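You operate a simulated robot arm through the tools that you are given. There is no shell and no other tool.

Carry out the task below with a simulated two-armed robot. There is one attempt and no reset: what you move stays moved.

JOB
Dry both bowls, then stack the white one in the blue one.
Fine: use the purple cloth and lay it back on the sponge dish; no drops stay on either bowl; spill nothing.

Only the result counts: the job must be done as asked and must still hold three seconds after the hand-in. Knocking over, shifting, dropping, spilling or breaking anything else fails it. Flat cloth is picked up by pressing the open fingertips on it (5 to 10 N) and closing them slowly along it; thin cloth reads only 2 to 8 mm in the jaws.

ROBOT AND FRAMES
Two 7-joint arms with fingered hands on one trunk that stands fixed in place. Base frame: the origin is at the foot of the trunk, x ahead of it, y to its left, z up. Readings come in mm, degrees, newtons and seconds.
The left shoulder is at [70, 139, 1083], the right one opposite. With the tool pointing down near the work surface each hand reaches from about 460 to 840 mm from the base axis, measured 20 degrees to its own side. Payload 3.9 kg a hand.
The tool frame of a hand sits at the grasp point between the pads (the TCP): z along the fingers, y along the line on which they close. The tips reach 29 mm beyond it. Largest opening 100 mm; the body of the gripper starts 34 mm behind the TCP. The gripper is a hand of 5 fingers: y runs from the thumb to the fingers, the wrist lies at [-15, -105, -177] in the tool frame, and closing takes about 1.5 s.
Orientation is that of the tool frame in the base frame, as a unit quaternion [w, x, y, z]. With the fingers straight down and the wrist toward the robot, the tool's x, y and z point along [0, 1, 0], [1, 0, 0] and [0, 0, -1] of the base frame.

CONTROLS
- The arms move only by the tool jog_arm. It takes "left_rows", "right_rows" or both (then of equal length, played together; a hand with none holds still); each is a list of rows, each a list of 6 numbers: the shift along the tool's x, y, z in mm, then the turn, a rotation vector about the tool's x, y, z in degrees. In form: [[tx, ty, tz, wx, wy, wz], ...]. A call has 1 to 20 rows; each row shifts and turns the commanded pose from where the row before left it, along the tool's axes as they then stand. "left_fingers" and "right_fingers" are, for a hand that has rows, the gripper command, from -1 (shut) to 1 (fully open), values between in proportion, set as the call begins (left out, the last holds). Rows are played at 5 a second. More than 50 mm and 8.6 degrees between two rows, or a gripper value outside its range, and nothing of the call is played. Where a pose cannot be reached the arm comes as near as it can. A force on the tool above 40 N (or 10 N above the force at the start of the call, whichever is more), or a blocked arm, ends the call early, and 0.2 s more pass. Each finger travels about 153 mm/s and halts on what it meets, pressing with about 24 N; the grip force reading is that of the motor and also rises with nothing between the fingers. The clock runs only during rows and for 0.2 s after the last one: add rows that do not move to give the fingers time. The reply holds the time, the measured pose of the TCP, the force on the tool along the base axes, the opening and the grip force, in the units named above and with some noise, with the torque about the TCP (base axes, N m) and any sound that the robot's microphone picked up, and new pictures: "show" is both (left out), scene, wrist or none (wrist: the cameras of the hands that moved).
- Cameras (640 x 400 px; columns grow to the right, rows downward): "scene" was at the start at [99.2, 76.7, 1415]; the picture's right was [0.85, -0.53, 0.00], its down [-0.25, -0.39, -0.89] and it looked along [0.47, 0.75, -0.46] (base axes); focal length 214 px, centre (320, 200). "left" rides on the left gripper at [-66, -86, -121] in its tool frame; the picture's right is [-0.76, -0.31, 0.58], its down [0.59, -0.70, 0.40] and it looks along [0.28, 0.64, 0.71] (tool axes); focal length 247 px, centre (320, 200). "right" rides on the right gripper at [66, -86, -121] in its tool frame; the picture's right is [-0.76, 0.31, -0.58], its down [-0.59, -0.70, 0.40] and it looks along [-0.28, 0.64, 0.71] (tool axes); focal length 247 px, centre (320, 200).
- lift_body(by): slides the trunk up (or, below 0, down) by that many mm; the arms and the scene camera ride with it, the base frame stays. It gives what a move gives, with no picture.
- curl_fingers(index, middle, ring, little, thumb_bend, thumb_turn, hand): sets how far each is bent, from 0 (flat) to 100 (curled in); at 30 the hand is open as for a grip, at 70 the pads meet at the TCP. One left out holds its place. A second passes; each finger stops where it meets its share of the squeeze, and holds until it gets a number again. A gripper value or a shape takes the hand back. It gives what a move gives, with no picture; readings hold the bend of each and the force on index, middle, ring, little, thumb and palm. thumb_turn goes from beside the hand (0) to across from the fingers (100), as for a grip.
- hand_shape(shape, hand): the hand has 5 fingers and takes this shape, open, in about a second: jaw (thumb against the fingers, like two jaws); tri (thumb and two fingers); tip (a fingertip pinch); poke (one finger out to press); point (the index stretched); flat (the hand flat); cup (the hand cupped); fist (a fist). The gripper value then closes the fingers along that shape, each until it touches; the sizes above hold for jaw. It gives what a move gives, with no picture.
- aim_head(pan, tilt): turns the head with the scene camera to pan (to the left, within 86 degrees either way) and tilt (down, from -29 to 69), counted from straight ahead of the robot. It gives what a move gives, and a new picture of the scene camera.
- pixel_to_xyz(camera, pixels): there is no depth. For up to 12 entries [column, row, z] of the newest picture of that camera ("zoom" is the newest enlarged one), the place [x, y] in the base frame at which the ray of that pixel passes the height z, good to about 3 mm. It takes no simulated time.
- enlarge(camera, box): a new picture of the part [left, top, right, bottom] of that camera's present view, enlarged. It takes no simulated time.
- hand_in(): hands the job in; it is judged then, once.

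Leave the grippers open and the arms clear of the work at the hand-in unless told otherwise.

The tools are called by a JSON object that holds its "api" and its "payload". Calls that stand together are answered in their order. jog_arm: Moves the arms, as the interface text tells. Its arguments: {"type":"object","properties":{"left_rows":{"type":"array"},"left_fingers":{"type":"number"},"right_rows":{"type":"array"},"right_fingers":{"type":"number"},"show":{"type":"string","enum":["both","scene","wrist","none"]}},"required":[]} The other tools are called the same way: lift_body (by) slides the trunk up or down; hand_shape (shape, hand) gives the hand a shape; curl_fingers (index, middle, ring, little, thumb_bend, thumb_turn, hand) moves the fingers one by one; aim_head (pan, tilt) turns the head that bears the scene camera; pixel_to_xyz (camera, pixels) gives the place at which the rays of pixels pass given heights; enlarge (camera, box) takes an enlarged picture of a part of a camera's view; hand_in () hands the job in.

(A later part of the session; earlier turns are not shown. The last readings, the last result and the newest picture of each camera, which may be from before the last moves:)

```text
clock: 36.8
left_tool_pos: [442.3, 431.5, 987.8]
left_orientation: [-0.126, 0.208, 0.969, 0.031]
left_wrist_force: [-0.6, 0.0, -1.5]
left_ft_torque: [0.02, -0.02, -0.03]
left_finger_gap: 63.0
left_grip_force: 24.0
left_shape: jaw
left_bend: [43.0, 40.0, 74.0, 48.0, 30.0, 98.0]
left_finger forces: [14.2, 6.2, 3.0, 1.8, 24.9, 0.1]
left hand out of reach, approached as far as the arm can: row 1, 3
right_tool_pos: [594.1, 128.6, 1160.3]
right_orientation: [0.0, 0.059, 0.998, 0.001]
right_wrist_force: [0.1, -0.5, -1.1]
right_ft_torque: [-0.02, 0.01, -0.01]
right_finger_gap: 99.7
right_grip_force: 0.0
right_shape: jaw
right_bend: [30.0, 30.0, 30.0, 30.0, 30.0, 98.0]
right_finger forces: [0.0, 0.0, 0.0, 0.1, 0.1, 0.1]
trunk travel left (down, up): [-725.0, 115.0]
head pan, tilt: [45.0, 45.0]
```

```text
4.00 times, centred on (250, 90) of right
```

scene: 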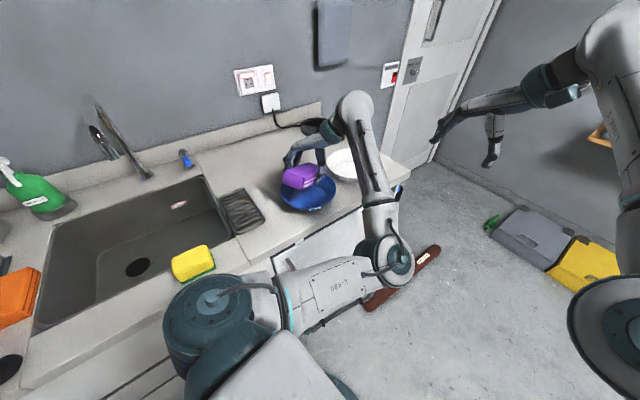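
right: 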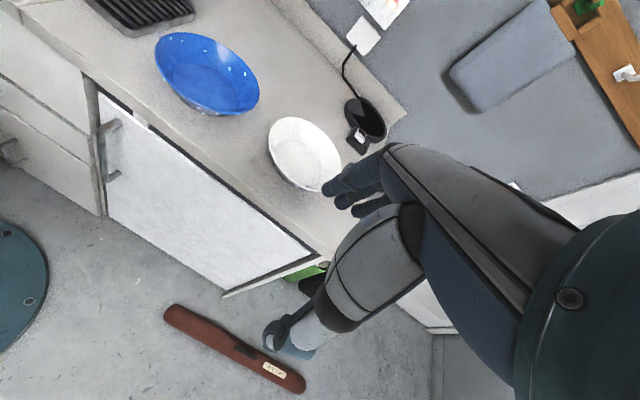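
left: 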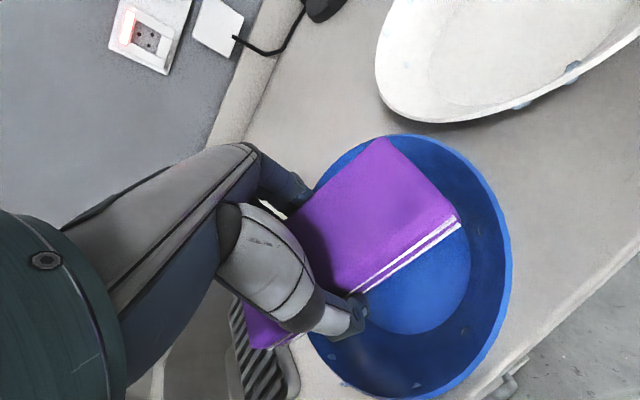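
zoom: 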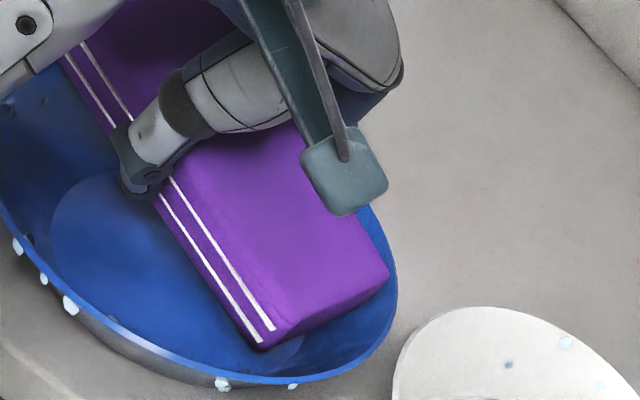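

The arm is at a posture limit again, with the elbow swung to the robot's right. I'll lift out, level the hand, and turn back toward the original yaw of −9°, where the elbow was high and the arm moved freely.

{"api": "jog_arm", "payload": {"left_rows": [[10, 0, -38, 0, 0, 0], [0, 0, 0, 0, -7.5, 0], [0, 0, 0, 0, -7.5, 0], [0, 0, -30, 0, 0, 0], [0, 0, -20, 0, 0, 0], [0, 0, 0, 0, 0, 8], [0, 0, 0, 0, 0, 8], [0, 0, 0, 0, 0, 8], [0, 0, 0, 0, 0, 8], [0, 0, 0, 0, 0, 8], [0, 0, 0, 0, 0, 8], [0, 0, 0, 0, 0, 8], [0, 0, 0, 0, 0, 8], [0, 0, 0, 0, 0, 8], [0, 0, 0, 0, 0, 0]]}}

{"api": "enlarge", "payload": {"camera": "right", "box": [140, 0, 364, 140]}}

{"api": "enlarge", "payload": {"camera": "left", "box": [300, 60, 540, 380]}}

```text
clock: 40.0
left_tool_pos: [444.4, 421.2, 1074.3]
left_orientation: [0.0, 0.75, 0.661, 0.0]
left_wrist_force: [-0.3, 0.0, 0.1]
left_ft_torque: [0.01, -0.02, 0.0]
left_finger_gap: 62.8
left_grip_force: 23.8
left_shape: jaw
left_bend: [43.0, 40.0, 74.0, 48.0, 30.0, 98.0]
left_finger forces: [14.1, 6.3, 2.9, 1.6, 24.7, 0.0]
right_tool_pos: [594.3, 128.2, 1159.7]
right_orientation: [0.0, 0.059, 0.998, 0.001]
right_wrist_force: [-0.3, -0.4, -0.1]
right_ft_torque: [-0.01, 0.02, 0.0]
right_finger_gap: 99.6
right_grip_force: 0.0
right_shape: jaw
right_bend: [30.0, 30.0, 30.0, 30.0, 30.0, 98.0]
right_finger forces: [0.0, 0.0, 0.1, 0.1, 0.0, 0.0]
trunk travel left (down, up): [-725.0, 115.0]
head pan, tilt: [45.0, 45.0]
```

scene: 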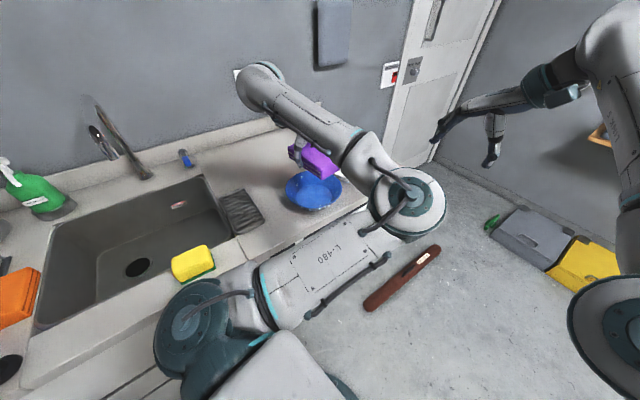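
left: 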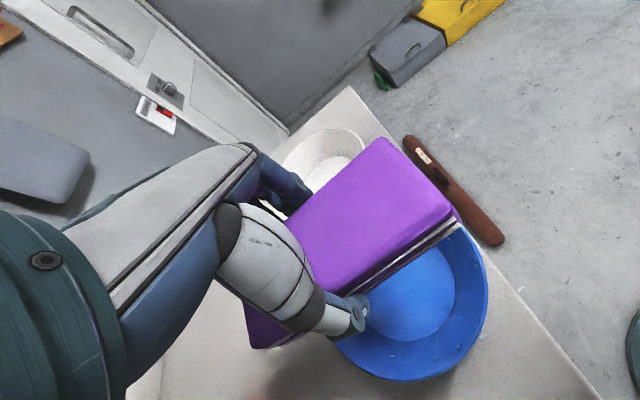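

```text
2.86 times, centred on (252, 70) of right
```

zoom: 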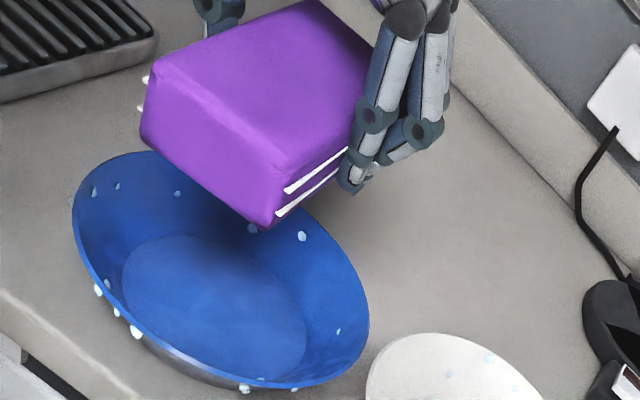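

```text
1.25 times, centred on (420, 220) of left
```

zoom: 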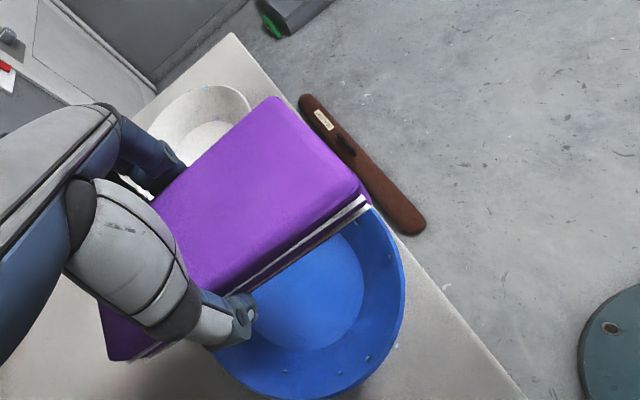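

No reach limit in this posture. In the right zoom the inner drops still show at (94,190), (118,186), (178,193), (252,229), (302,236), (338,332) and (107,285). I'll re-fit the bowl's position from this view.

{"api": "pixel_to_xyz", "payload": {"camera": "left", "pixels": [[487.5, 292, 948], [482.4, 260, 948], [468, 237.6, 948], [412, 380, 948], [468, 354, 948], [364, 371, 948], [600, 398, 910], [350, 88, 910]]}}

{"api": "pixel_to_xyz", "payload": {"camera": "right", "pixels": [[165.3, 70, 948], [269, 103, 948], [190, 53, 948], [235, 134, 948], [172.9, 66.5, 940], [181.3, 65.1, 938], [202.3, 67.5, 936], [228.2, 80.2, 934], [245.7, 82.6, 943], [258.3, 116.2, 935], [177.5, 99.8, 940]]}}

```text
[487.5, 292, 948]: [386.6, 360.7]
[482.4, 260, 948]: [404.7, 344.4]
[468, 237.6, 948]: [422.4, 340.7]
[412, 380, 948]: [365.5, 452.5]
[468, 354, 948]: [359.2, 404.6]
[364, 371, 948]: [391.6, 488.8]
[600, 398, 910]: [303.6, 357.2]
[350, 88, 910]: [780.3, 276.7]
```

```text
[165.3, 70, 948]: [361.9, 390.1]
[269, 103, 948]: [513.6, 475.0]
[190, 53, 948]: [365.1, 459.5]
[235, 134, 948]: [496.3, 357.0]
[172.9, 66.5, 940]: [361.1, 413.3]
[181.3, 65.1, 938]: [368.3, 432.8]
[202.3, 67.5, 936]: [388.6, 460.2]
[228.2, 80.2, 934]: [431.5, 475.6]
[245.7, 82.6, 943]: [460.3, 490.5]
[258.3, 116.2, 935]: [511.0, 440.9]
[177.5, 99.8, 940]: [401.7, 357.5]
```

The bowl centre is (443,423), close to the front edge line (y≈333 there). I'll use the cloth's other end, at +x tilted 15° down, on the far wall. That also nudges the bowl back from the edge. First I'll hover inside.

{"api": "jog_arm", "payload": {"left_rows": [[0, 0, 0, 0, -7.5, 0], [0, 0, 0, 0, -7.5, 0], [-12.1, -1.8, 3.2, 0, 0, 0], [7.3, 0, 27, 0, 0, 0], [7.3, 0, 27, 0, 0, 0], [6.5, 0, 24, 0, 0, 0], [0, 0, 0, 0, 0, 0], [0, 0, 0, 0, 0, 0]]}}

{"api": "enlarge", "payload": {"camera": "right", "box": [140, 0, 364, 140]}}

{"api": "enlarge", "payload": {"camera": "scene", "box": [270, 140, 382, 210]}}

```text
clock: 41.8
left_tool_pos: [439.8, 408.5, 991.7]
left_orientation: [0.087, 0.743, 0.656, -0.098]
left_wrist_force: [0.0, -0.4, 0.0]
left_ft_torque: [-0.03, -0.02, -0.01]
left_finger_gap: 62.7
left_grip_force: 24.2
left_shape: jaw
left_bend: [43.0, 40.0, 74.0, 48.0, 30.0, 98.0]
left_finger forces: [13.9, 6.4, 2.8, 1.8, 24.6, 0.0]
right_tool_pos: [592.5, 128.7, 1160.0]
right_orientation: [0.0, 0.06, 0.998, 0.001]
right_wrist_force: [0.1, 0.4, -0.8]
right_ft_torque: [-0.01, 0.02, 0.03]
right_finger_gap: 99.3
right_grip_force: 0.1
right_shape: jaw
right_bend: [30.0, 30.0, 30.0, 30.0, 30.0, 98.0]
right_finger forces: [0.0, 0.1, 0.0, 0.1, 0.1, 0.0]
trunk travel left (down, up): [-725.0, 115.0]
head pan, tilt: [45.0, 45.0]
```

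scene: 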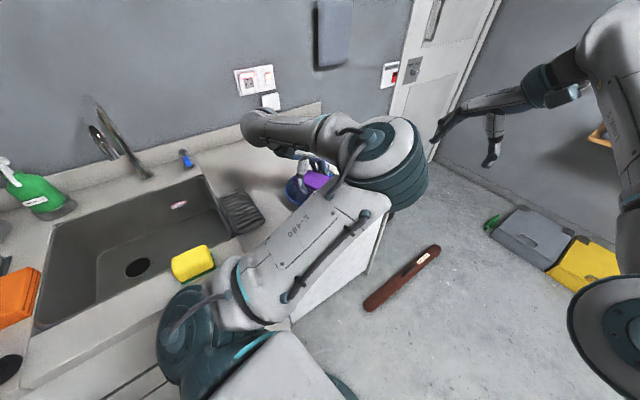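
left: 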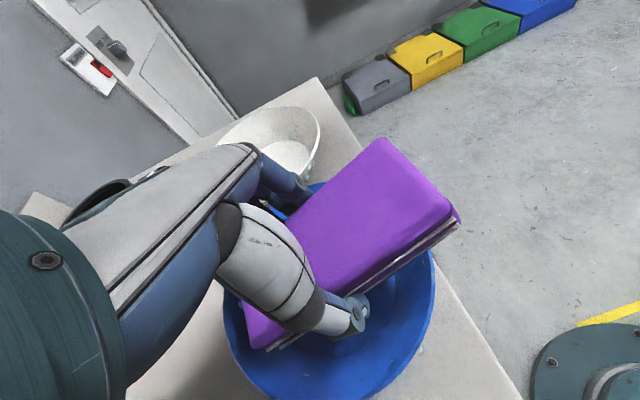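

```text
2.86 times, centred on (252, 70) of right
```

zoom: 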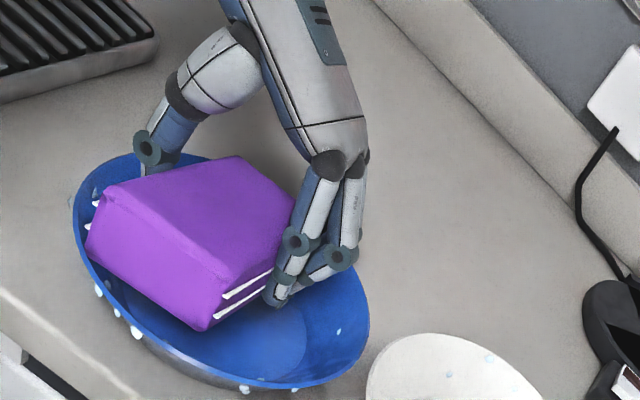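

```text
5.71 times, centred on (326, 175) of scene
```

zoom: 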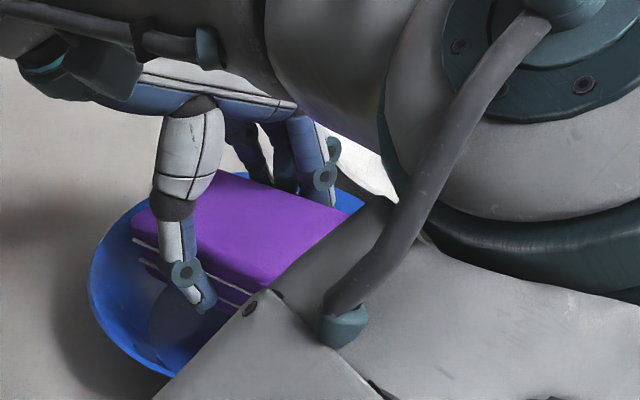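

Tracking is accurate in this posture. I'll lower 3 mm and slide toward the far wall in 3 mm steps.

{"api": "jog_arm", "payload": {"left_rows": [[0.8, 0, 2.9, 0, 0, 0], [2.9, 0, -0.8, 0, 0, 0], [2.9, 0, -0.8, 0, 0, 0], [2.9, 0, -0.8, 0, 0, 0], [2.9, 0, -0.8, 0, 0, 0], [0, 0, 0, 0, 0, 0]], "show": "none"}}

{"api": "enlarge", "payload": {"camera": "right", "box": [140, 0, 364, 140]}}

```text
clock: 43.2
left_tool_pos: [442.9, 422.3, 990.6]
left_orientation: [0.087, 0.743, 0.657, -0.097]
left_wrist_force: [-0.5, 0.2, -1.1]
left_ft_torque: [0.01, 0.01, 0.01]
left_finger_gap: 63.4
left_grip_force: 24.0
left_shape: jaw
left_bend: [43.0, 40.0, 74.0, 48.0, 30.0, 98.0]
left_finger forces: [13.9, 6.2, 2.8, 1.8, 24.4, 0.0]
right_tool_pos: [594.0, 128.5, 1159.1]
right_orientation: [0.001, 0.059, 0.998, 0.0]
right_wrist_force: [0.0, 0.0, 0.4]
right_ft_torque: [0.01, 0.02, 0.0]
right_finger_gap: 100.0
right_grip_force: 0.0
right_shape: jaw
right_bend: [30.0, 30.0, 30.0, 30.0, 30.0, 98.0]
right_finger forces: [0.1, 0.1, 0.0, 0.1, 0.0, 0.0]
trunk travel left (down, up): [-725.0, 115.0]
head pan, tilt: [45.0, 45.0]
```

```text
2.86 times, centred on (252, 70) of right
```

zoom: 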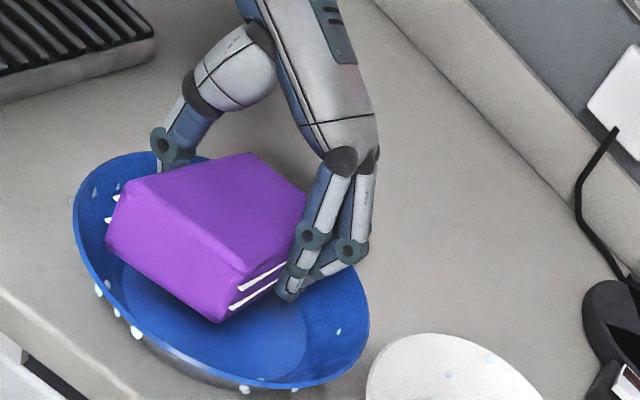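

There's no contact yet and the bowl hasn't moved. I'll continue toward the wall.

{"api": "jog_arm", "payload": {"left_rows": [[2.4, 0, 0.2, 0, 0, 0], [2.4, 0, 0.2, 0, 0, 0], [2.4, 0, 0.2, 0, 0, 0], [0, 0, 0, 0, 0, 0]], "show": "none"}}

{"api": "enlarge", "payload": {"camera": "right", "box": [140, 0, 364, 140]}}

```text
clock: 44.2
left_tool_pos: [444.9, 427.5, 988.4]
left_orientation: [0.086, 0.743, 0.656, -0.098]
left_wrist_force: [0.9, -1.3, 0.8]
left_ft_torque: [0.01, -0.01, 0.03]
left_finger_gap: 63.1
left_grip_force: 24.1
left_shape: jaw
left_bend: [43.0, 40.0, 74.0, 48.0, 30.0, 98.0]
left_finger forces: [14.6, 6.3, 2.8, 1.5, 24.2, 0.0]
right_tool_pos: [593.5, 128.1, 1160.4]
right_orientation: [0.0, 0.059, 0.998, 0.001]
right_wrist_force: [-0.5, -0.2, -0.4]
right_ft_torque: [-0.01, -0.02, -0.02]
right_finger_gap: 99.9
right_grip_force: 0.0
right_shape: jaw
right_bend: [30.0, 30.0, 30.0, 30.0, 30.0, 98.0]
right_finger forces: [0.0, 0.0, 0.1, 0.0, 0.0, 0.0]
trunk travel left (down, up): [-725.0, 115.0]
head pan, tilt: [45.0, 45.0]
```

```text
2.86 times, centred on (252, 70) of right
```

zoom: 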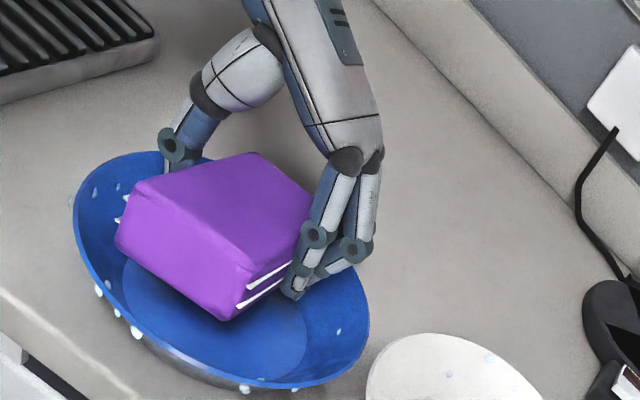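

A slight contact is building. I'll add 3 mm and sweep: 8° clockwise, then 32° counter-clockwise.

{"api": "jog_arm", "payload": {"left_rows": [[2.9, 0, -0.8, 0, 0, 0], [0, 0, 0, 2.07, 0, 7.73], [0, 0, 0, -1.3, 0, -4.83], [0, 0, 0, -1.3, 0, -4.83], [0, 0, 0, -1.3, 0, -4.83], [0, 0, 0, -1.3, 0, -4.83], [0, 0, 0, -1.3, 0, -4.83], [0, 0, 0, -1.3, 0, -4.83], [0, 0, 0, 0, 0, 0]], "show": "wrist"}}

{"api": "enlarge", "payload": {"camera": "right", "box": [140, 0, 364, 140]}}

```text
clock: 46.2
left_tool_pos: [444.0, 432.1, 987.0]
left_orientation: [0.104, 0.604, 0.786, -0.079]
left_wrist_force: [0.2, -0.6, 0.6]
left_ft_torque: [0.02, 0.02, -0.02]
left_finger_gap: 62.8
left_grip_force: 23.2
left_shape: jaw
left_bend: [43.0, 40.0, 74.0, 49.0, 30.0, 97.0]
left_finger forces: [14.0, 6.2, 3.0, 1.3, 24.5, 0.1]
right_tool_pos: [594.7, 129.9, 1159.7]
right_orientation: [0.0, 0.059, 0.998, 0.001]
right_wrist_force: [0.0, 0.3, 0.0]
right_ft_torque: [-0.02, -0.01, 0.01]
right_finger_gap: 100.1
right_grip_force: 0.0
right_shape: jaw
right_bend: [30.0, 30.0, 30.0, 30.0, 30.0, 98.0]
right_finger forces: [0.0, 0.0, 0.0, 0.1, 0.1, 0.0]
trunk travel left (down, up): [-725.0, 115.0]
head pan, tilt: [45.0, 45.0]
```

left: 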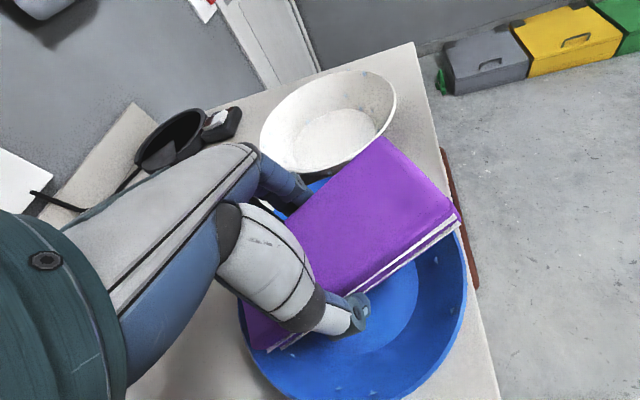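

```text
2.86 times, centred on (252, 70) of right
```

zoom: 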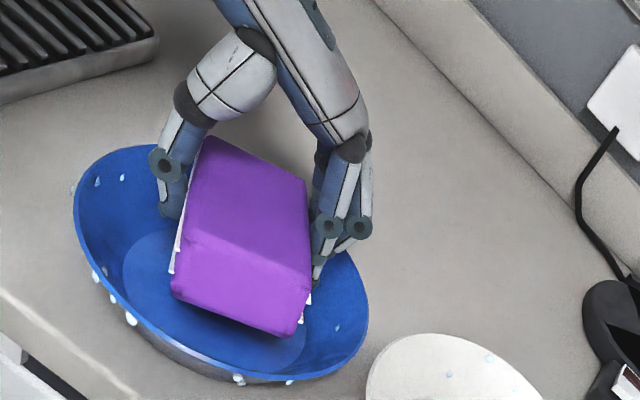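

The bowl shifted slightly backward, so the far wall was rubbed. I'll lift 80 mm and check whether the drops at the far wall are gone.

{"api": "jog_arm", "payload": {"left_rows": [[-7, 0, 2, 0, 0, 0], [-9, 0, -34, 0, 0, 0], [-11, 0, -43, 0, 0, 0], [0, 0, 0, 0, 0, 0]], "show": "none"}}

{"api": "enlarge", "payload": {"camera": "right", "box": [140, 0, 364, 140]}}

{"api": "enlarge", "payload": {"camera": "scene", "box": [270, 140, 382, 210]}}

{"api": "enlarge", "payload": {"camera": "left", "box": [240, 200, 500, 400]}}

```text
clock: 47.2
left_tool_pos: [444.5, 426.6, 1065.3]
left_orientation: [0.104, 0.6, 0.789, -0.083]
left_wrist_force: [0.2, 0.2, -1.5]
left_ft_torque: [-0.01, 0.01, -0.01]
left_finger_gap: 63.0
left_grip_force: 24.4
left_shape: jaw
left_bend: [43.0, 40.0, 74.0, 49.0, 30.0, 97.0]
left_finger forces: [13.9, 6.4, 3.2, 1.3, 24.4, 0.1]
right_tool_pos: [594.5, 129.0, 1159.0]
right_orientation: [0.0, 0.059, 0.998, 0.0]
right_wrist_force: [0.2, 0.3, -0.4]
right_ft_torque: [0.01, 0.0, -0.03]
right_finger_gap: 100.2
right_grip_force: 0.2
right_shape: jaw
right_bend: [30.0, 30.0, 30.0, 30.0, 30.0, 98.0]
right_finger forces: [0.0, 0.0, 0.0, 0.0, 0.1, 0.0]
trunk travel left (down, up): [-725.0, 115.0]
head pan, tilt: [45.0, 45.0]
```

```text
2.86 times, centred on (252, 70) of right
```

zoom: 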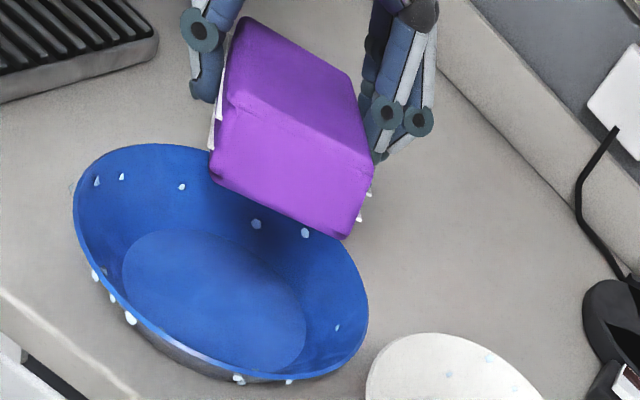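

```text
5.71 times, centred on (326, 175) of scene
```

zoom: 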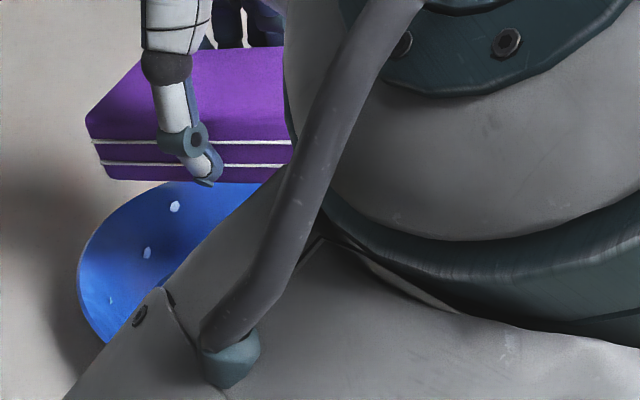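

```text
2.00 times, centred on (370, 300) of left
```

zoom: 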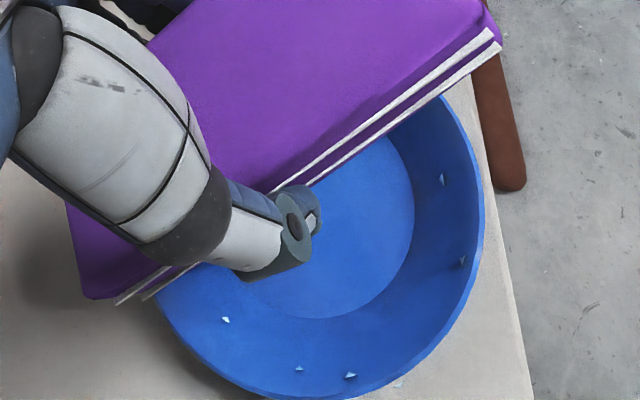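

Drops d and e at the far wall, right zoom (256,224) and (305,233), are still there. I'll triangulate them exactly using both the right and scene cameras.

{"api": "pixel_to_xyz", "payload": {"camera": "right", "pixels": [[246.75, 81.55, 950], [246.75, 81.55, 925], [229.6, 78.4, 950], [229.6, 78.4, 925], [203.9, 65.5, 950], [203.9, 65.5, 925]]}}

{"api": "pixel_to_xyz", "payload": {"camera": "scene", "pixels": [[300.6, 176.05, 950], [300.6, 176.05, 925], [295.7, 184.3, 950], [295.7, 184.3, 925]]}}

{"api": "pixel_to_xyz", "payload": {"camera": "left", "pixels": [[483, 307, 948], [475, 350, 948], [448, 381, 948], [467, 262, 948], [405, 397, 948], [322, 369, 948], [320, 345, 948]]}}

```text
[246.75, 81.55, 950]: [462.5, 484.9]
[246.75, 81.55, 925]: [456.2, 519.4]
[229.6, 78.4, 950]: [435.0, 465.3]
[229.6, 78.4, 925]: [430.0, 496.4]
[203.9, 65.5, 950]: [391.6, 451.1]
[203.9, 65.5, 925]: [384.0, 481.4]
```

```text
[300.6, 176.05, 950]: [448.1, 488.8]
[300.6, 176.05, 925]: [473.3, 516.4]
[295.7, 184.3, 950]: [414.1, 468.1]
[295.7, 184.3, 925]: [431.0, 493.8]
```

```text
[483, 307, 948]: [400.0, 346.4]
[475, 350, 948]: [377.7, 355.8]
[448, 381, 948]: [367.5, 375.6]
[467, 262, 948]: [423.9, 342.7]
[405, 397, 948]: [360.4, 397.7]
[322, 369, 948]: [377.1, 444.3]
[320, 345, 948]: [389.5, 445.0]
```

Triangulated: e = (460,501,939) and d = (430,494,926). The wall is steeper than I assumed, about 60°, so a 30° tilt lays the cloth's corner edges flush over the whole drop band. I'll tilt to −30°, lower into the bowl, then touch and sweep 40° clockwise.

{"api": "jog_arm", "payload": {"left_rows": [[0, 0, 0, 0, -7.5, 0], [0, 0, 0, 0, -7.5, 0], [2, 0, -1.2, 0, 0, 0], [13, 0, 22.5, 0, 0, 0], [13, 0, 22.5, 0, 0, 0], [13, 0, 22.5, 0, 0, 0], [0, 0, 0, 0, 0, 0], [0, 0, 0, 0, 0, 0]], "show": "none"}}

{"api": "enlarge", "payload": {"camera": "right", "box": [140, 0, 364, 140]}}

{"api": "enlarge", "payload": {"camera": "left", "box": [200, 150, 520, 400]}}

```text
clock: 49.0
left_tool_pos: [445.6, 426.8, 990.0]
left_orientation: [0.206, 0.588, 0.767, -0.158]
left_wrist_force: [-0.8, 0.5, -0.4]
left_ft_torque: [0.01, -0.02, -0.01]
left_finger_gap: 62.9
left_grip_force: 23.5
left_shape: jaw
left_bend: [43.0, 40.0, 74.0, 49.0, 30.0, 97.0]
left_finger forces: [13.8, 6.3, 3.2, 1.2, 24.4, 0.0]
right_tool_pos: [593.2, 128.7, 1159.2]
right_orientation: [0.001, 0.059, 0.998, 0.0]
right_wrist_force: [-0.1, -0.6, 0.3]
right_ft_torque: [-0.02, 0.03, -0.01]
right_finger_gap: 99.9
right_grip_force: 0.0
right_shape: jaw
right_bend: [30.0, 30.0, 30.0, 30.0, 30.0, 98.0]
right_finger forces: [0.0, 0.0, 0.0, 0.0, 0.0, 0.0]
trunk travel left (down, up): [-725.0, 115.0]
head pan, tilt: [45.0, 45.0]
```

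```text
2.86 times, centred on (252, 70) of right
```

zoom: 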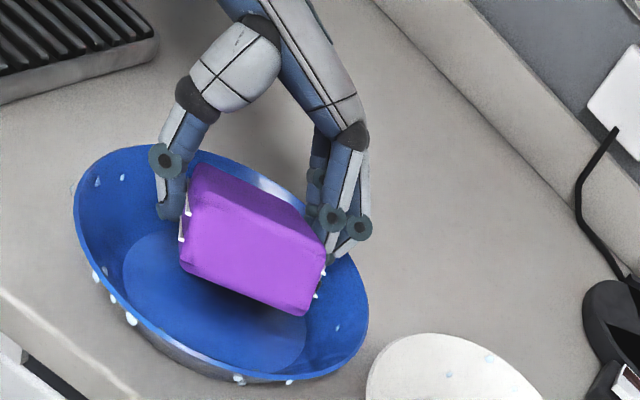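

```text
1.60 times, centred on (360, 275) of left
```

zoom: 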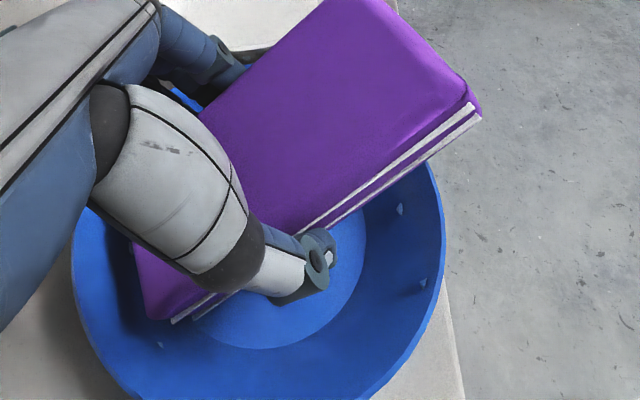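

The view is good: the cloth's lower corner is at zoom (172,322), right beside a drop at (160,344). Now I'll slide 10 mm out onto the wall and watch the force.

{"api": "jog_arm", "payload": {"left_rows": [[2.6, 0, -1.5, 0, 0, 0], [2.6, 0, -1.5, 0, 0, 0], [2.6, 0, -1.5, 0, 0, 0], [0, 0, 0, 0, 0, 0]], "show": "none"}}

{"api": "enlarge", "payload": {"camera": "left", "box": [200, 150, 520, 400]}}

```text
clock: 50.0
left_tool_pos: [443.0, 436.9, 990.1]
left_orientation: [0.205, 0.588, 0.767, -0.157]
left_wrist_force: [-0.6, -0.3, -0.8]
left_ft_torque: [0.0, -0.01, 0.0]
left_finger_gap: 63.3
left_grip_force: 24.0
left_shape: jaw
left_bend: [43.0, 40.0, 74.0, 49.0, 30.0, 97.0]
left_finger forces: [13.8, 6.3, 3.2, 1.1, 24.4, 0.0]
right_tool_pos: [595.0, 129.8, 1160.6]
right_orientation: [0.0, 0.059, 0.998, 0.0]
right_wrist_force: [-0.1, 0.4, 0.7]
right_ft_torque: [-0.01, 0.01, 0.0]
right_finger_gap: 99.8
right_grip_force: 0.0
right_shape: jaw
right_bend: [30.0, 30.0, 30.0, 30.0, 30.0, 98.0]
right_finger forces: [0.0, 0.1, 0.1, 0.0, 0.0, 0.1]
trunk travel left (down, up): [-725.0, 115.0]
head pan, tilt: [45.0, 45.0]
```

```text
1.60 times, centred on (360, 275) of left
```

zoom: 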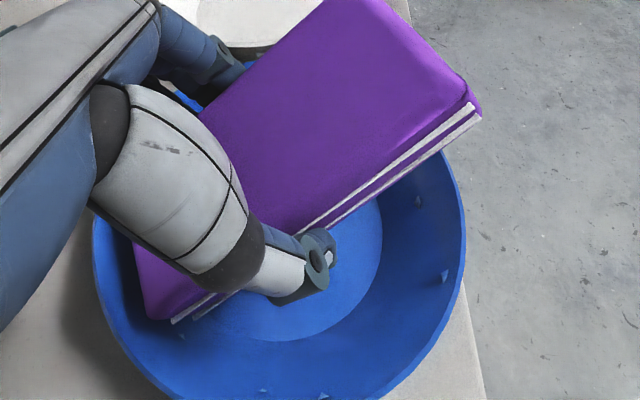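

Still no contact, but the corner is right next to a drop at zoom (183,336). I'll slide 3 mm more and sweep 20° counter-clockwise over it.

{"api": "jog_arm", "payload": {"left_rows": [[2.6, 0, -1.5, 0, 0, 0], [0, -0.8, 0, -2.5, 0, -4.33], [0, -0.8, 0, -2.5, 0, -4.33], [0, -0.8, 0, -2.5, 0, -4.33], [0, -0.8, 0, -2.5, 0, -4.33], [0, 0, 0, 0, 0, 0]], "show": "none"}}

{"api": "enlarge", "payload": {"camera": "left", "box": [200, 150, 520, 400]}}

{"api": "enlarge", "payload": {"camera": "right", "box": [140, 0, 364, 140]}}

```text
clock: 51.4
left_tool_pos: [440.0, 437.9, 990.7]
left_orientation: [0.229, 0.445, 0.857, -0.12]
left_wrist_force: [-0.7, 0.3, 0.3]
left_ft_torque: [-0.01, -0.03, 0.01]
left_finger_gap: 63.0
left_grip_force: 24.2
left_shape: jaw
left_bend: [43.0, 40.0, 74.0, 49.0, 30.0, 97.0]
left_finger forces: [13.8, 6.4, 3.2, 1.2, 24.4, 0.0]
right_tool_pos: [594.0, 129.4, 1159.7]
right_orientation: [0.0, 0.059, 0.998, 0.0]
right_wrist_force: [-0.2, 0.3, -0.3]
right_ft_torque: [0.04, 0.01, -0.02]
right_finger_gap: 99.7
right_grip_force: 0.1
right_shape: jaw
right_bend: [30.0, 30.0, 30.0, 30.0, 30.0, 98.0]
right_finger forces: [0.0, 0.0, 0.0, 0.0, 0.0, 0.0]
trunk travel left (down, up): [-725.0, 115.0]
head pan, tilt: [45.0, 45.0]
```

```text
1.60 times, centred on (360, 275) of left
```

zoom: 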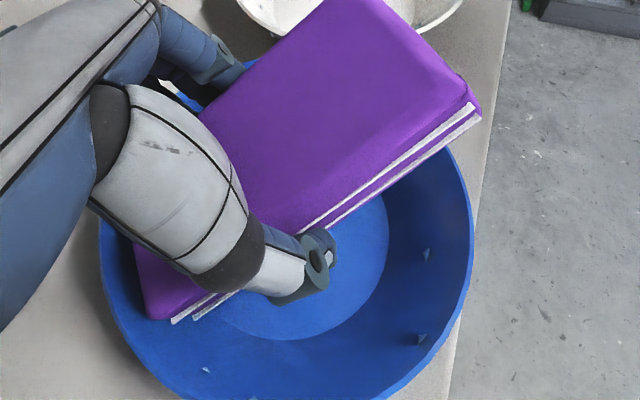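

```text
2.86 times, centred on (252, 70) of right
```

zoom: 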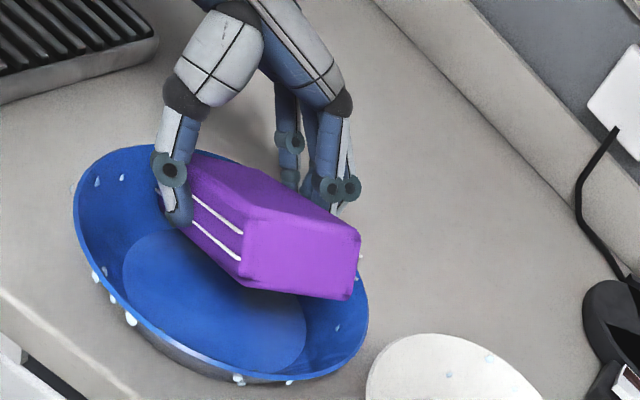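

Drop b is at zoom (205,370), just ahead of the corner. I'll continue 25° counter-clockwise, then back off and lift to check.

{"api": "jog_arm", "payload": {"left_rows": [[0, -0.8, 0, -2.5, 0, -4.33], [0, -0.8, 0, -2.5, 0, -4.33], [0, -0.8, 0, -2.5, 0, -4.33], [0, -0.8, 0, -2.5, 0, -4.33], [0, -0.8, 0, -2.5, 0, -4.33], [0, 0, 0, 0, 0, 0]], "show": "none"}}

{"api": "enlarge", "payload": {"camera": "left", "box": [200, 150, 520, 400]}}

{"api": "enlarge", "payload": {"camera": "right", "box": [140, 0, 364, 140]}}

```text
clock: 52.8
left_tool_pos: [430.6, 441.9, 979.9]
left_orientation: [0.253, 0.234, 0.935, -0.08]
left_wrist_force: [-0.2, 0.3, -1.9]
left_ft_torque: [0.03, 0.04, 0.01]
left_finger_gap: 63.1
left_grip_force: 23.8
left_shape: jaw
left_bend: [43.0, 40.0, 74.0, 48.0, 30.0, 98.0]
left_finger forces: [14.0, 6.9, 3.1, 1.4, 25.2, 0.0]
right_tool_pos: [594.6, 130.5, 1159.7]
right_orientation: [0.0, 0.06, 0.998, -0.001]
right_wrist_force: [-0.2, 0.1, -1.2]
right_ft_torque: [-0.01, 0.02, 0.01]
right_finger_gap: 99.6
right_grip_force: 0.1
right_shape: jaw
right_bend: [30.0, 30.0, 30.0, 30.0, 30.0, 98.0]
right_finger forces: [0.0, 0.0, 0.1, 0.1, 0.0, 0.0]
trunk travel left (down, up): [-725.0, 115.0]
head pan, tilt: [45.0, 45.0]
```

```text
1.60 times, centred on (360, 275) of left
```

zoom: 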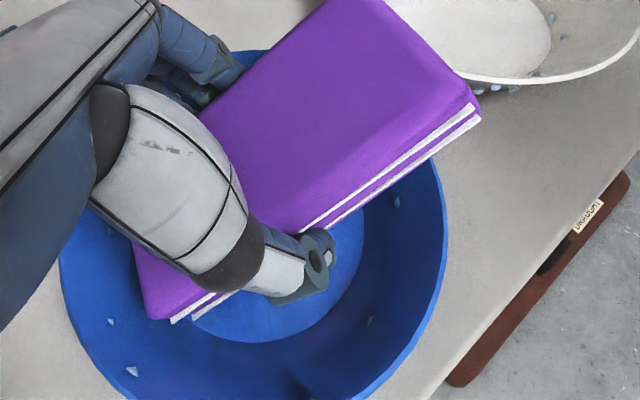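

```text
2.86 times, centred on (252, 70) of right
```

zoom: 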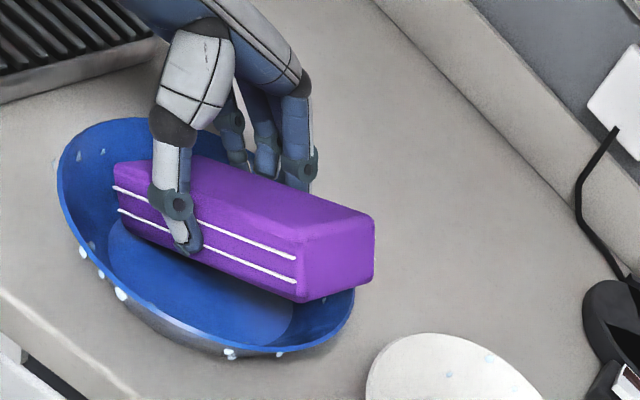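

The arm sank 10 mm at this yaw and touched lower down, moving the bowl. Two drops are at zoom (110,321) and (131,371), about 20 mm outside the cloth corner at (172,322). I'll get all the coordinates and dab one drop exactly as a test.

{"api": "pixel_to_xyz", "payload": {"camera": "left", "pixels": [[228.75, 350.6, 945], [228.75, 350.6, 930], [241.9, 381.9, 945], [241.9, 381.9, 930], [267.5, 351.3, 930], [267.5, 351.3, 915], [439, 270, 948], [425, 335, 948], [385, 385, 948], [197, 310, 948], [215, 360, 948], [436, 250, 948]]}}

{"api": "pixel_to_xyz", "payload": {"camera": "right", "pixels": [[167.6, 54.6, 945], [167.6, 54.6, 930], [176.5, 53.2, 945], [176.5, 53.2, 930]]}}

```text
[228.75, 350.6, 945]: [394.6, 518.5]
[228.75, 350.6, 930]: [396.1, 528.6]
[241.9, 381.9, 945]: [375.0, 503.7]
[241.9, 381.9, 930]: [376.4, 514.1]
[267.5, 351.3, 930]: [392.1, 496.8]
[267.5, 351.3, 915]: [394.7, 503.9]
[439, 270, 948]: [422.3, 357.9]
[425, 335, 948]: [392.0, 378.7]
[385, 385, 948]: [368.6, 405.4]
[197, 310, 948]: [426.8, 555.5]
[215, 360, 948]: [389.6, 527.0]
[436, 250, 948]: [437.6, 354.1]
```

```text
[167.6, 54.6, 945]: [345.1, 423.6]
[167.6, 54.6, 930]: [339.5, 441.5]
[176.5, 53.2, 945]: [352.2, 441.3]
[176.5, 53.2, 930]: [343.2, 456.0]
```

I've reconsidered. Holding the block sideways makes wiping awkward, so I'll hand the cloth over to the right hand gripped by its end, like a brush. The left hand will then be free to hold the bowl. First the left hand lifts out, levels, turns to yaw 0 and moves to about (270,490,1040).

{"api": "jog_arm", "payload": {"left_rows": [[-8, 0, 2, 0, 0, 0], [-22, 0, -39, 0, 0, 0], [-22, 0, -39, 0, 0, 0], [0, 0, 0, 0, 7.5, 0], [0, 0, 0, 0, 7.5, 0], [0, 0, 0, 0, 7.5, 0], [0, 0, 0, 0, 7.5, 0], [0, 0, 0, 0, 0, 7.7], [0, 0, 0, 0, 0, 7.7], [0, 0, 0, 0, 0, 7.7], [0, 0, 0, 0, 0, 7.7], [0, 0, 0, 0, 0, 7.7], [0, 0, 0, 0, 0, 7.7], [0, 0, 0, 0, 0, 7.7], [0, 0, 0, 0, 0, 7.5], [0, 0, 0, 0, 0, 0]], "show": "none"}}

```text
clock: 56.2
left_tool_pos: [441.5, 464.8, 1075.2]
left_orientation: [0.001, 0.717, 0.698, 0.0]
left_wrist_force: [0.0, 0.7, -1.6]
left_ft_torque: [0.02, 0.0, -0.03]
left_finger_gap: 63.2
left_grip_force: 24.1
left_shape: jaw
left_bend: [43.0, 40.0, 74.0, 48.0, 30.0, 98.0]
left_finger forces: [13.8, 6.8, 2.8, 1.2, 24.6, 0.1]
left hand out of reach, approached as far as the arm can: row 6, 7
right_tool_pos: [594.3, 128.6, 1161.3]
right_orientation: [0.001, 0.06, 0.998, 0.001]
right_wrist_force: [0.5, -0.1, 0.0]
right_ft_torque: [0.03, -0.01, 0.03]
right_finger_gap: 99.7
right_grip_force: 0.0
right_shape: jaw
right_bend: [30.0, 30.0, 30.0, 30.0, 30.0, 98.0]
right_finger forces: [0.0, 0.1, 0.0, 0.0, 0.0, 0.0]
trunk travel left (down, up): [-725.0, 115.0]
head pan, tilt: [45.0, 45.0]
```

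Now I'll translate the left hand to the handover spot.

{"api": "jog_arm", "payload": {"left_rows": [[6.3, -43, 7.5, 0, 0, 0], [6.3, -43, 7.5, 0, 0, 0], [6.3, -43, 7.5, 0, 0, 0], [6.3, -43, 7.5, 0, 0, 0], [0, 0, 0, 0, 0, 0]]}}

{"api": "enlarge", "payload": {"camera": "right", "box": [80, 0, 400, 200]}}

```text
clock: 57.4
left_tool_pos: [270.0, 492.8, 1045.3]
left_orientation: [-0.001, 0.716, 0.698, 0.001]
left_wrist_force: [0.1, 0.9, -1.4]
left_ft_torque: [0.02, 0.01, 0.0]
left_finger_gap: 62.7
left_grip_force: 23.7
left_shape: jaw
left_bend: [43.0, 40.0, 74.0, 48.0, 30.0, 98.0]
left_finger forces: [13.5, 6.6, 2.9, 1.1, 24.6, 0.1]
right_tool_pos: [594.9, 128.9, 1159.0]
right_orientation: [-0.001, 0.06, 0.998, 0.001]
right_wrist_force: [-0.5, -0.6, -0.7]
right_ft_torque: [-0.02, 0.04, -0.02]
right_finger_gap: 99.8
right_grip_force: 0.1
right_shape: jaw
right_bend: [30.0, 30.0, 30.0, 30.0, 30.0, 98.0]
right_finger forces: [0.1, 0.0, 0.1, 0.0, 0.0, 0.1]
trunk travel left (down, up): [-725.0, 115.0]
head pan, tilt: [45.0, 45.0]
```

scene: 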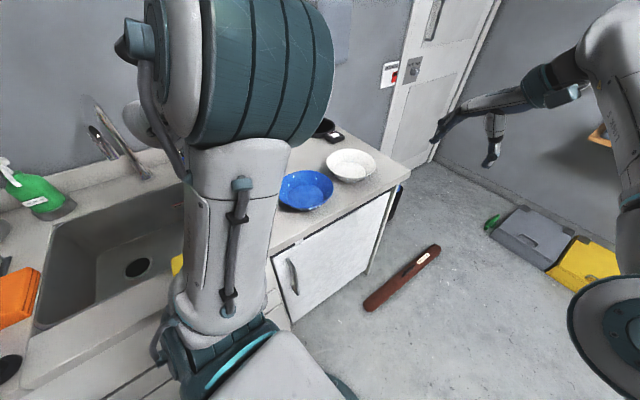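
left: 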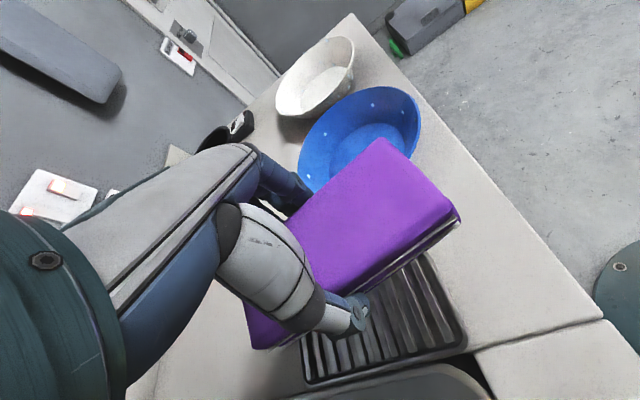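

```text
2.00 times, centred on (240, 100) of right
```

zoom: 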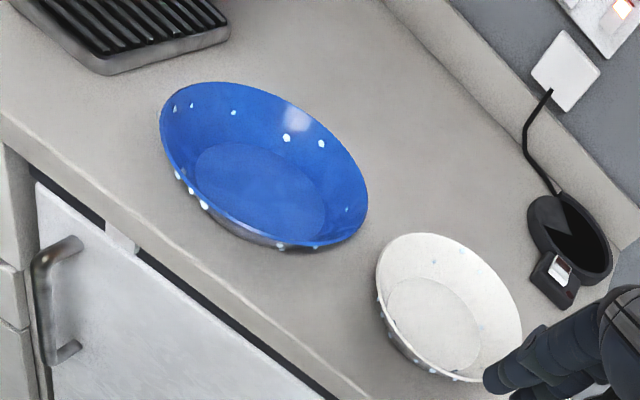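

The left arm is now clear on the left. Next I'll turn the right hand to yaw 0 in place and start tilting it so its fingers point left.

{"api": "jog_arm", "payload": {"right_rows": [[0, 0, 0, 0, 0, 8.3], [0, 0, 0, 0, 0, 8.3], [0, 0, 0, 0, 0, 8.3], [0, 0, 0, 0, 0, 8.3], [0, 0, 0, 0, 0, 8.3], [0, 0, 0, 0, 0, 8.3], [0, 0, 0, 0, 0, 8.3], [0, 0, 0, 0, 0, 8.3], [0, 0, 0, 0, 0, 8.3], [0, 0, 0, 0, 0, 8.3], [0, -40, 0, 0, 0, 0], [0, -40, 0, 0, 0, 0], [0, -40, 0, 0, 0, 0], [0, 0, 0, 0, 8.2, 0], [0, 0, 0, 0, 8.2, 0], [0, 0, 0, 0, 8.2, 0], [0, 0, 0, 0, 8.2, 0], [0, 0, 0, 0, 8.2, 0], [0, 0, 0, 0, 8.2, 0], [0, 0, 0, 0, 0, 0]]}}

```text
clock: 61.6
left_tool_pos: [270.5, 494.4, 1043.5]
left_orientation: [0.0, 0.716, 0.698, 0.0]
left_wrist_force: [-0.7, 0.0, -1.5]
left_ft_torque: [-0.02, 0.02, -0.01]
left_finger_gap: 63.0
left_grip_force: 24.0
left_shape: jaw
left_bend: [43.0, 40.0, 74.0, 48.0, 30.0, 98.0]
left_finger forces: [13.6, 6.8, 2.9, 1.0, 24.3, 0.0]
right_tool_pos: [538.2, 94.5, 1183.1]
right_orientation: [-0.306, 0.619, 0.667, 0.28]
right_wrist_force: [0.1, 1.0, -0.4]
right_ft_torque: [-0.02, 0.02, -0.01]
right_finger_gap: 99.9
right_grip_force: 0.0
right_shape: jaw
right_bend: [30.0, 30.0, 30.0, 30.0, 30.0, 98.0]
right_finger forces: [0.1, 0.1, 0.1, 0.0, 0.1, 0.0]
right hand out of reach, approached as far as the arm can: row 1, 2, 3, 4, 5, 6, 7, 8
trunk travel left (down, up): [-725.0, 115.0]
head pan, tilt: [45.0, 45.0]
```

scene: 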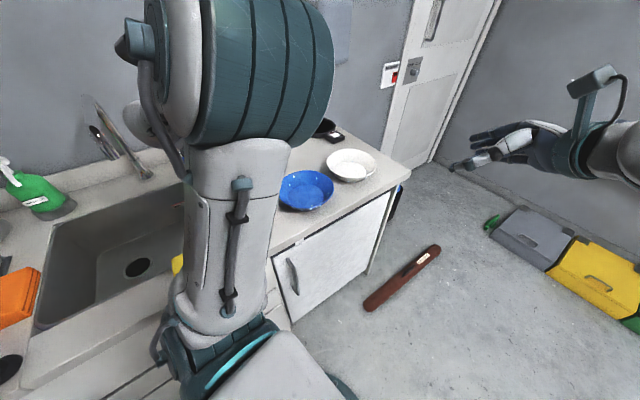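
right: 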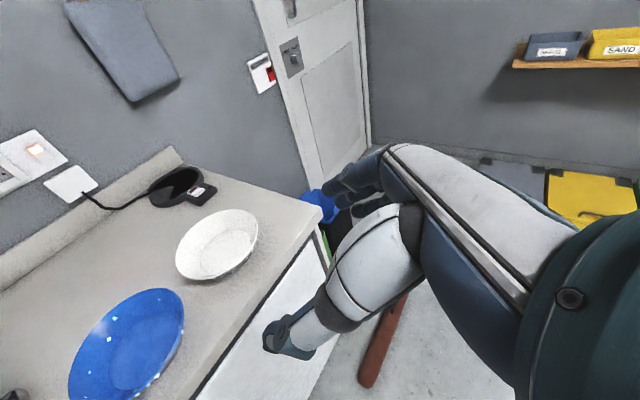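

The right hand is tilted 49°. To keep clear of the body I'll shift the handover spot to x≈380: the left hand moves +110 mm in x while the right hand finishes its tilt to horizontal.

{"api": "jog_arm", "payload": {"left_rows": [[0, 37, 0, 0, 0, 0], [0, 37, 0, 0, 0, 0], [0, 36, 0, 0, 0, 0], [0, 0, 0, 0, 0, 0], [0, 0, 0, 0, 0, 0], [0, 0, 0, 0, 0, 0], [0, 0, 0, 0, 0, 0]], "right_rows": [[0, 0, 0, 0, 8.2, 0], [0, 0, 0, 0, 8.2, 0], [0, 0, 0, 0, 8.2, 0], [0, 0, 0, 0, 8.2, 0], [0, 0, 0, 0, 8.2, 0], [0, 0, 0, -5.9, 0, 0], [0, 0, 0, 0, 0, 0]]}}

```text
clock: 63.2
left_tool_pos: [380.7, 491.0, 1046.7]
left_orientation: [0.0, 0.717, 0.697, 0.0]
left_wrist_force: [0.2, 0.0, -0.6]
left_ft_torque: [0.02, -0.04, 0.02]
left_finger_gap: 62.8
left_grip_force: 24.3
left_shape: jaw
left_bend: [43.0, 40.0, 74.0, 48.0, 30.0, 98.0]
left_finger forces: [13.7, 6.7, 3.0, 1.1, 24.4, 0.1]
right_tool_pos: [538.7, 94.1, 1183.1]
right_orientation: [-0.495, 0.509, 0.491, 0.505]
right_wrist_force: [0.1, -0.4, 0.5]
right_ft_torque: [0.01, -0.04, 0.01]
right_finger_gap: 99.9
right_grip_force: 0.0
right_shape: jaw
right_bend: [30.0, 30.0, 30.0, 30.0, 30.0, 98.0]
right_finger forces: [0.0, 0.0, 0.1, 0.0, 0.0, 0.0]
trunk travel left (down, up): [-725.0, 115.0]
head pan, tilt: [45.0, 45.0]
```

scene: 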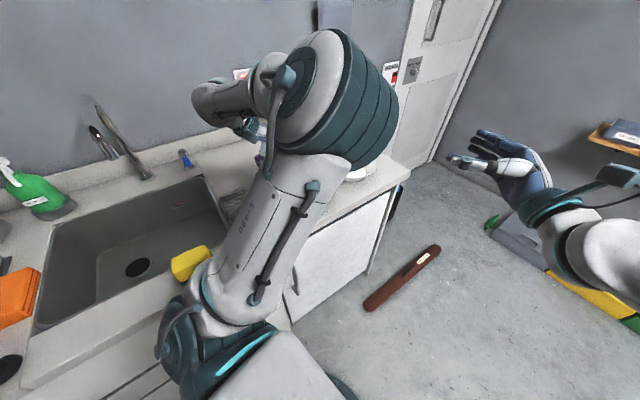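
right: 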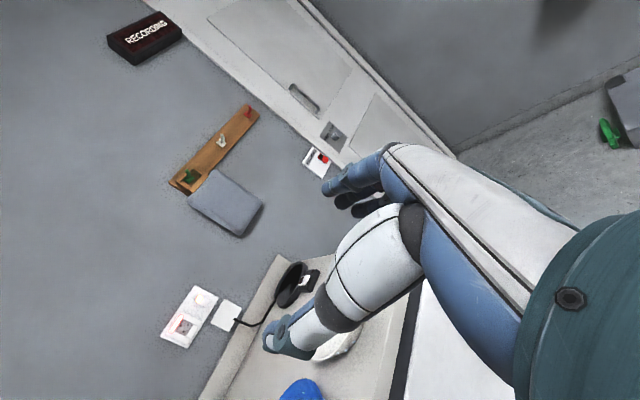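
left: 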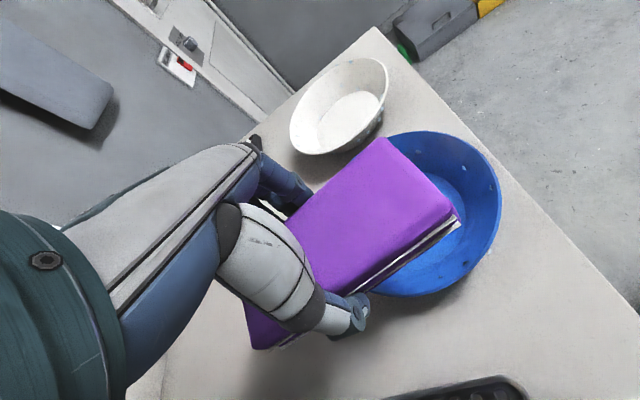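

The right hand is now exactly horizontal, pointing left. I'll bring it down and across to a pre-grasp about 40 mm short of the block's end at y≈413, with x≈378 and z≈1030.

{"api": "jog_arm", "payload": {"right_rows": [[-38, 0, 0, 0, 0, 0], [-38, 0, 0, 0, 0, 0], [-38, 0, 0, 0, 0, 0], [-39, 0, 0, 0, 0, 0], [0, -40, 20, 0, 0, 0], [0, -40, 30, 0, 0, 0], [0, -40, 40, 0, 0, 0], [0, -40, 40, 0, 0, 0], [0, 0, 45, 0, 0, 0], [0, 0, 45, 0, 0, 0], [0, 0, 25, 0, 0, 0], [0, 0, 0, 0, 0, 0]]}}

{"api": "enlarge", "payload": {"camera": "left", "box": [260, 100, 580, 300]}}

```text
refused: row 7 steps farther than a row can; nothing moved
```

```text
2.00 times, centred on (420, 200) of left
```

zoom: 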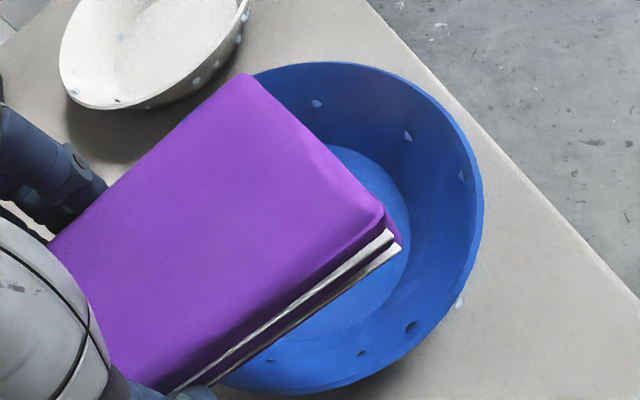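

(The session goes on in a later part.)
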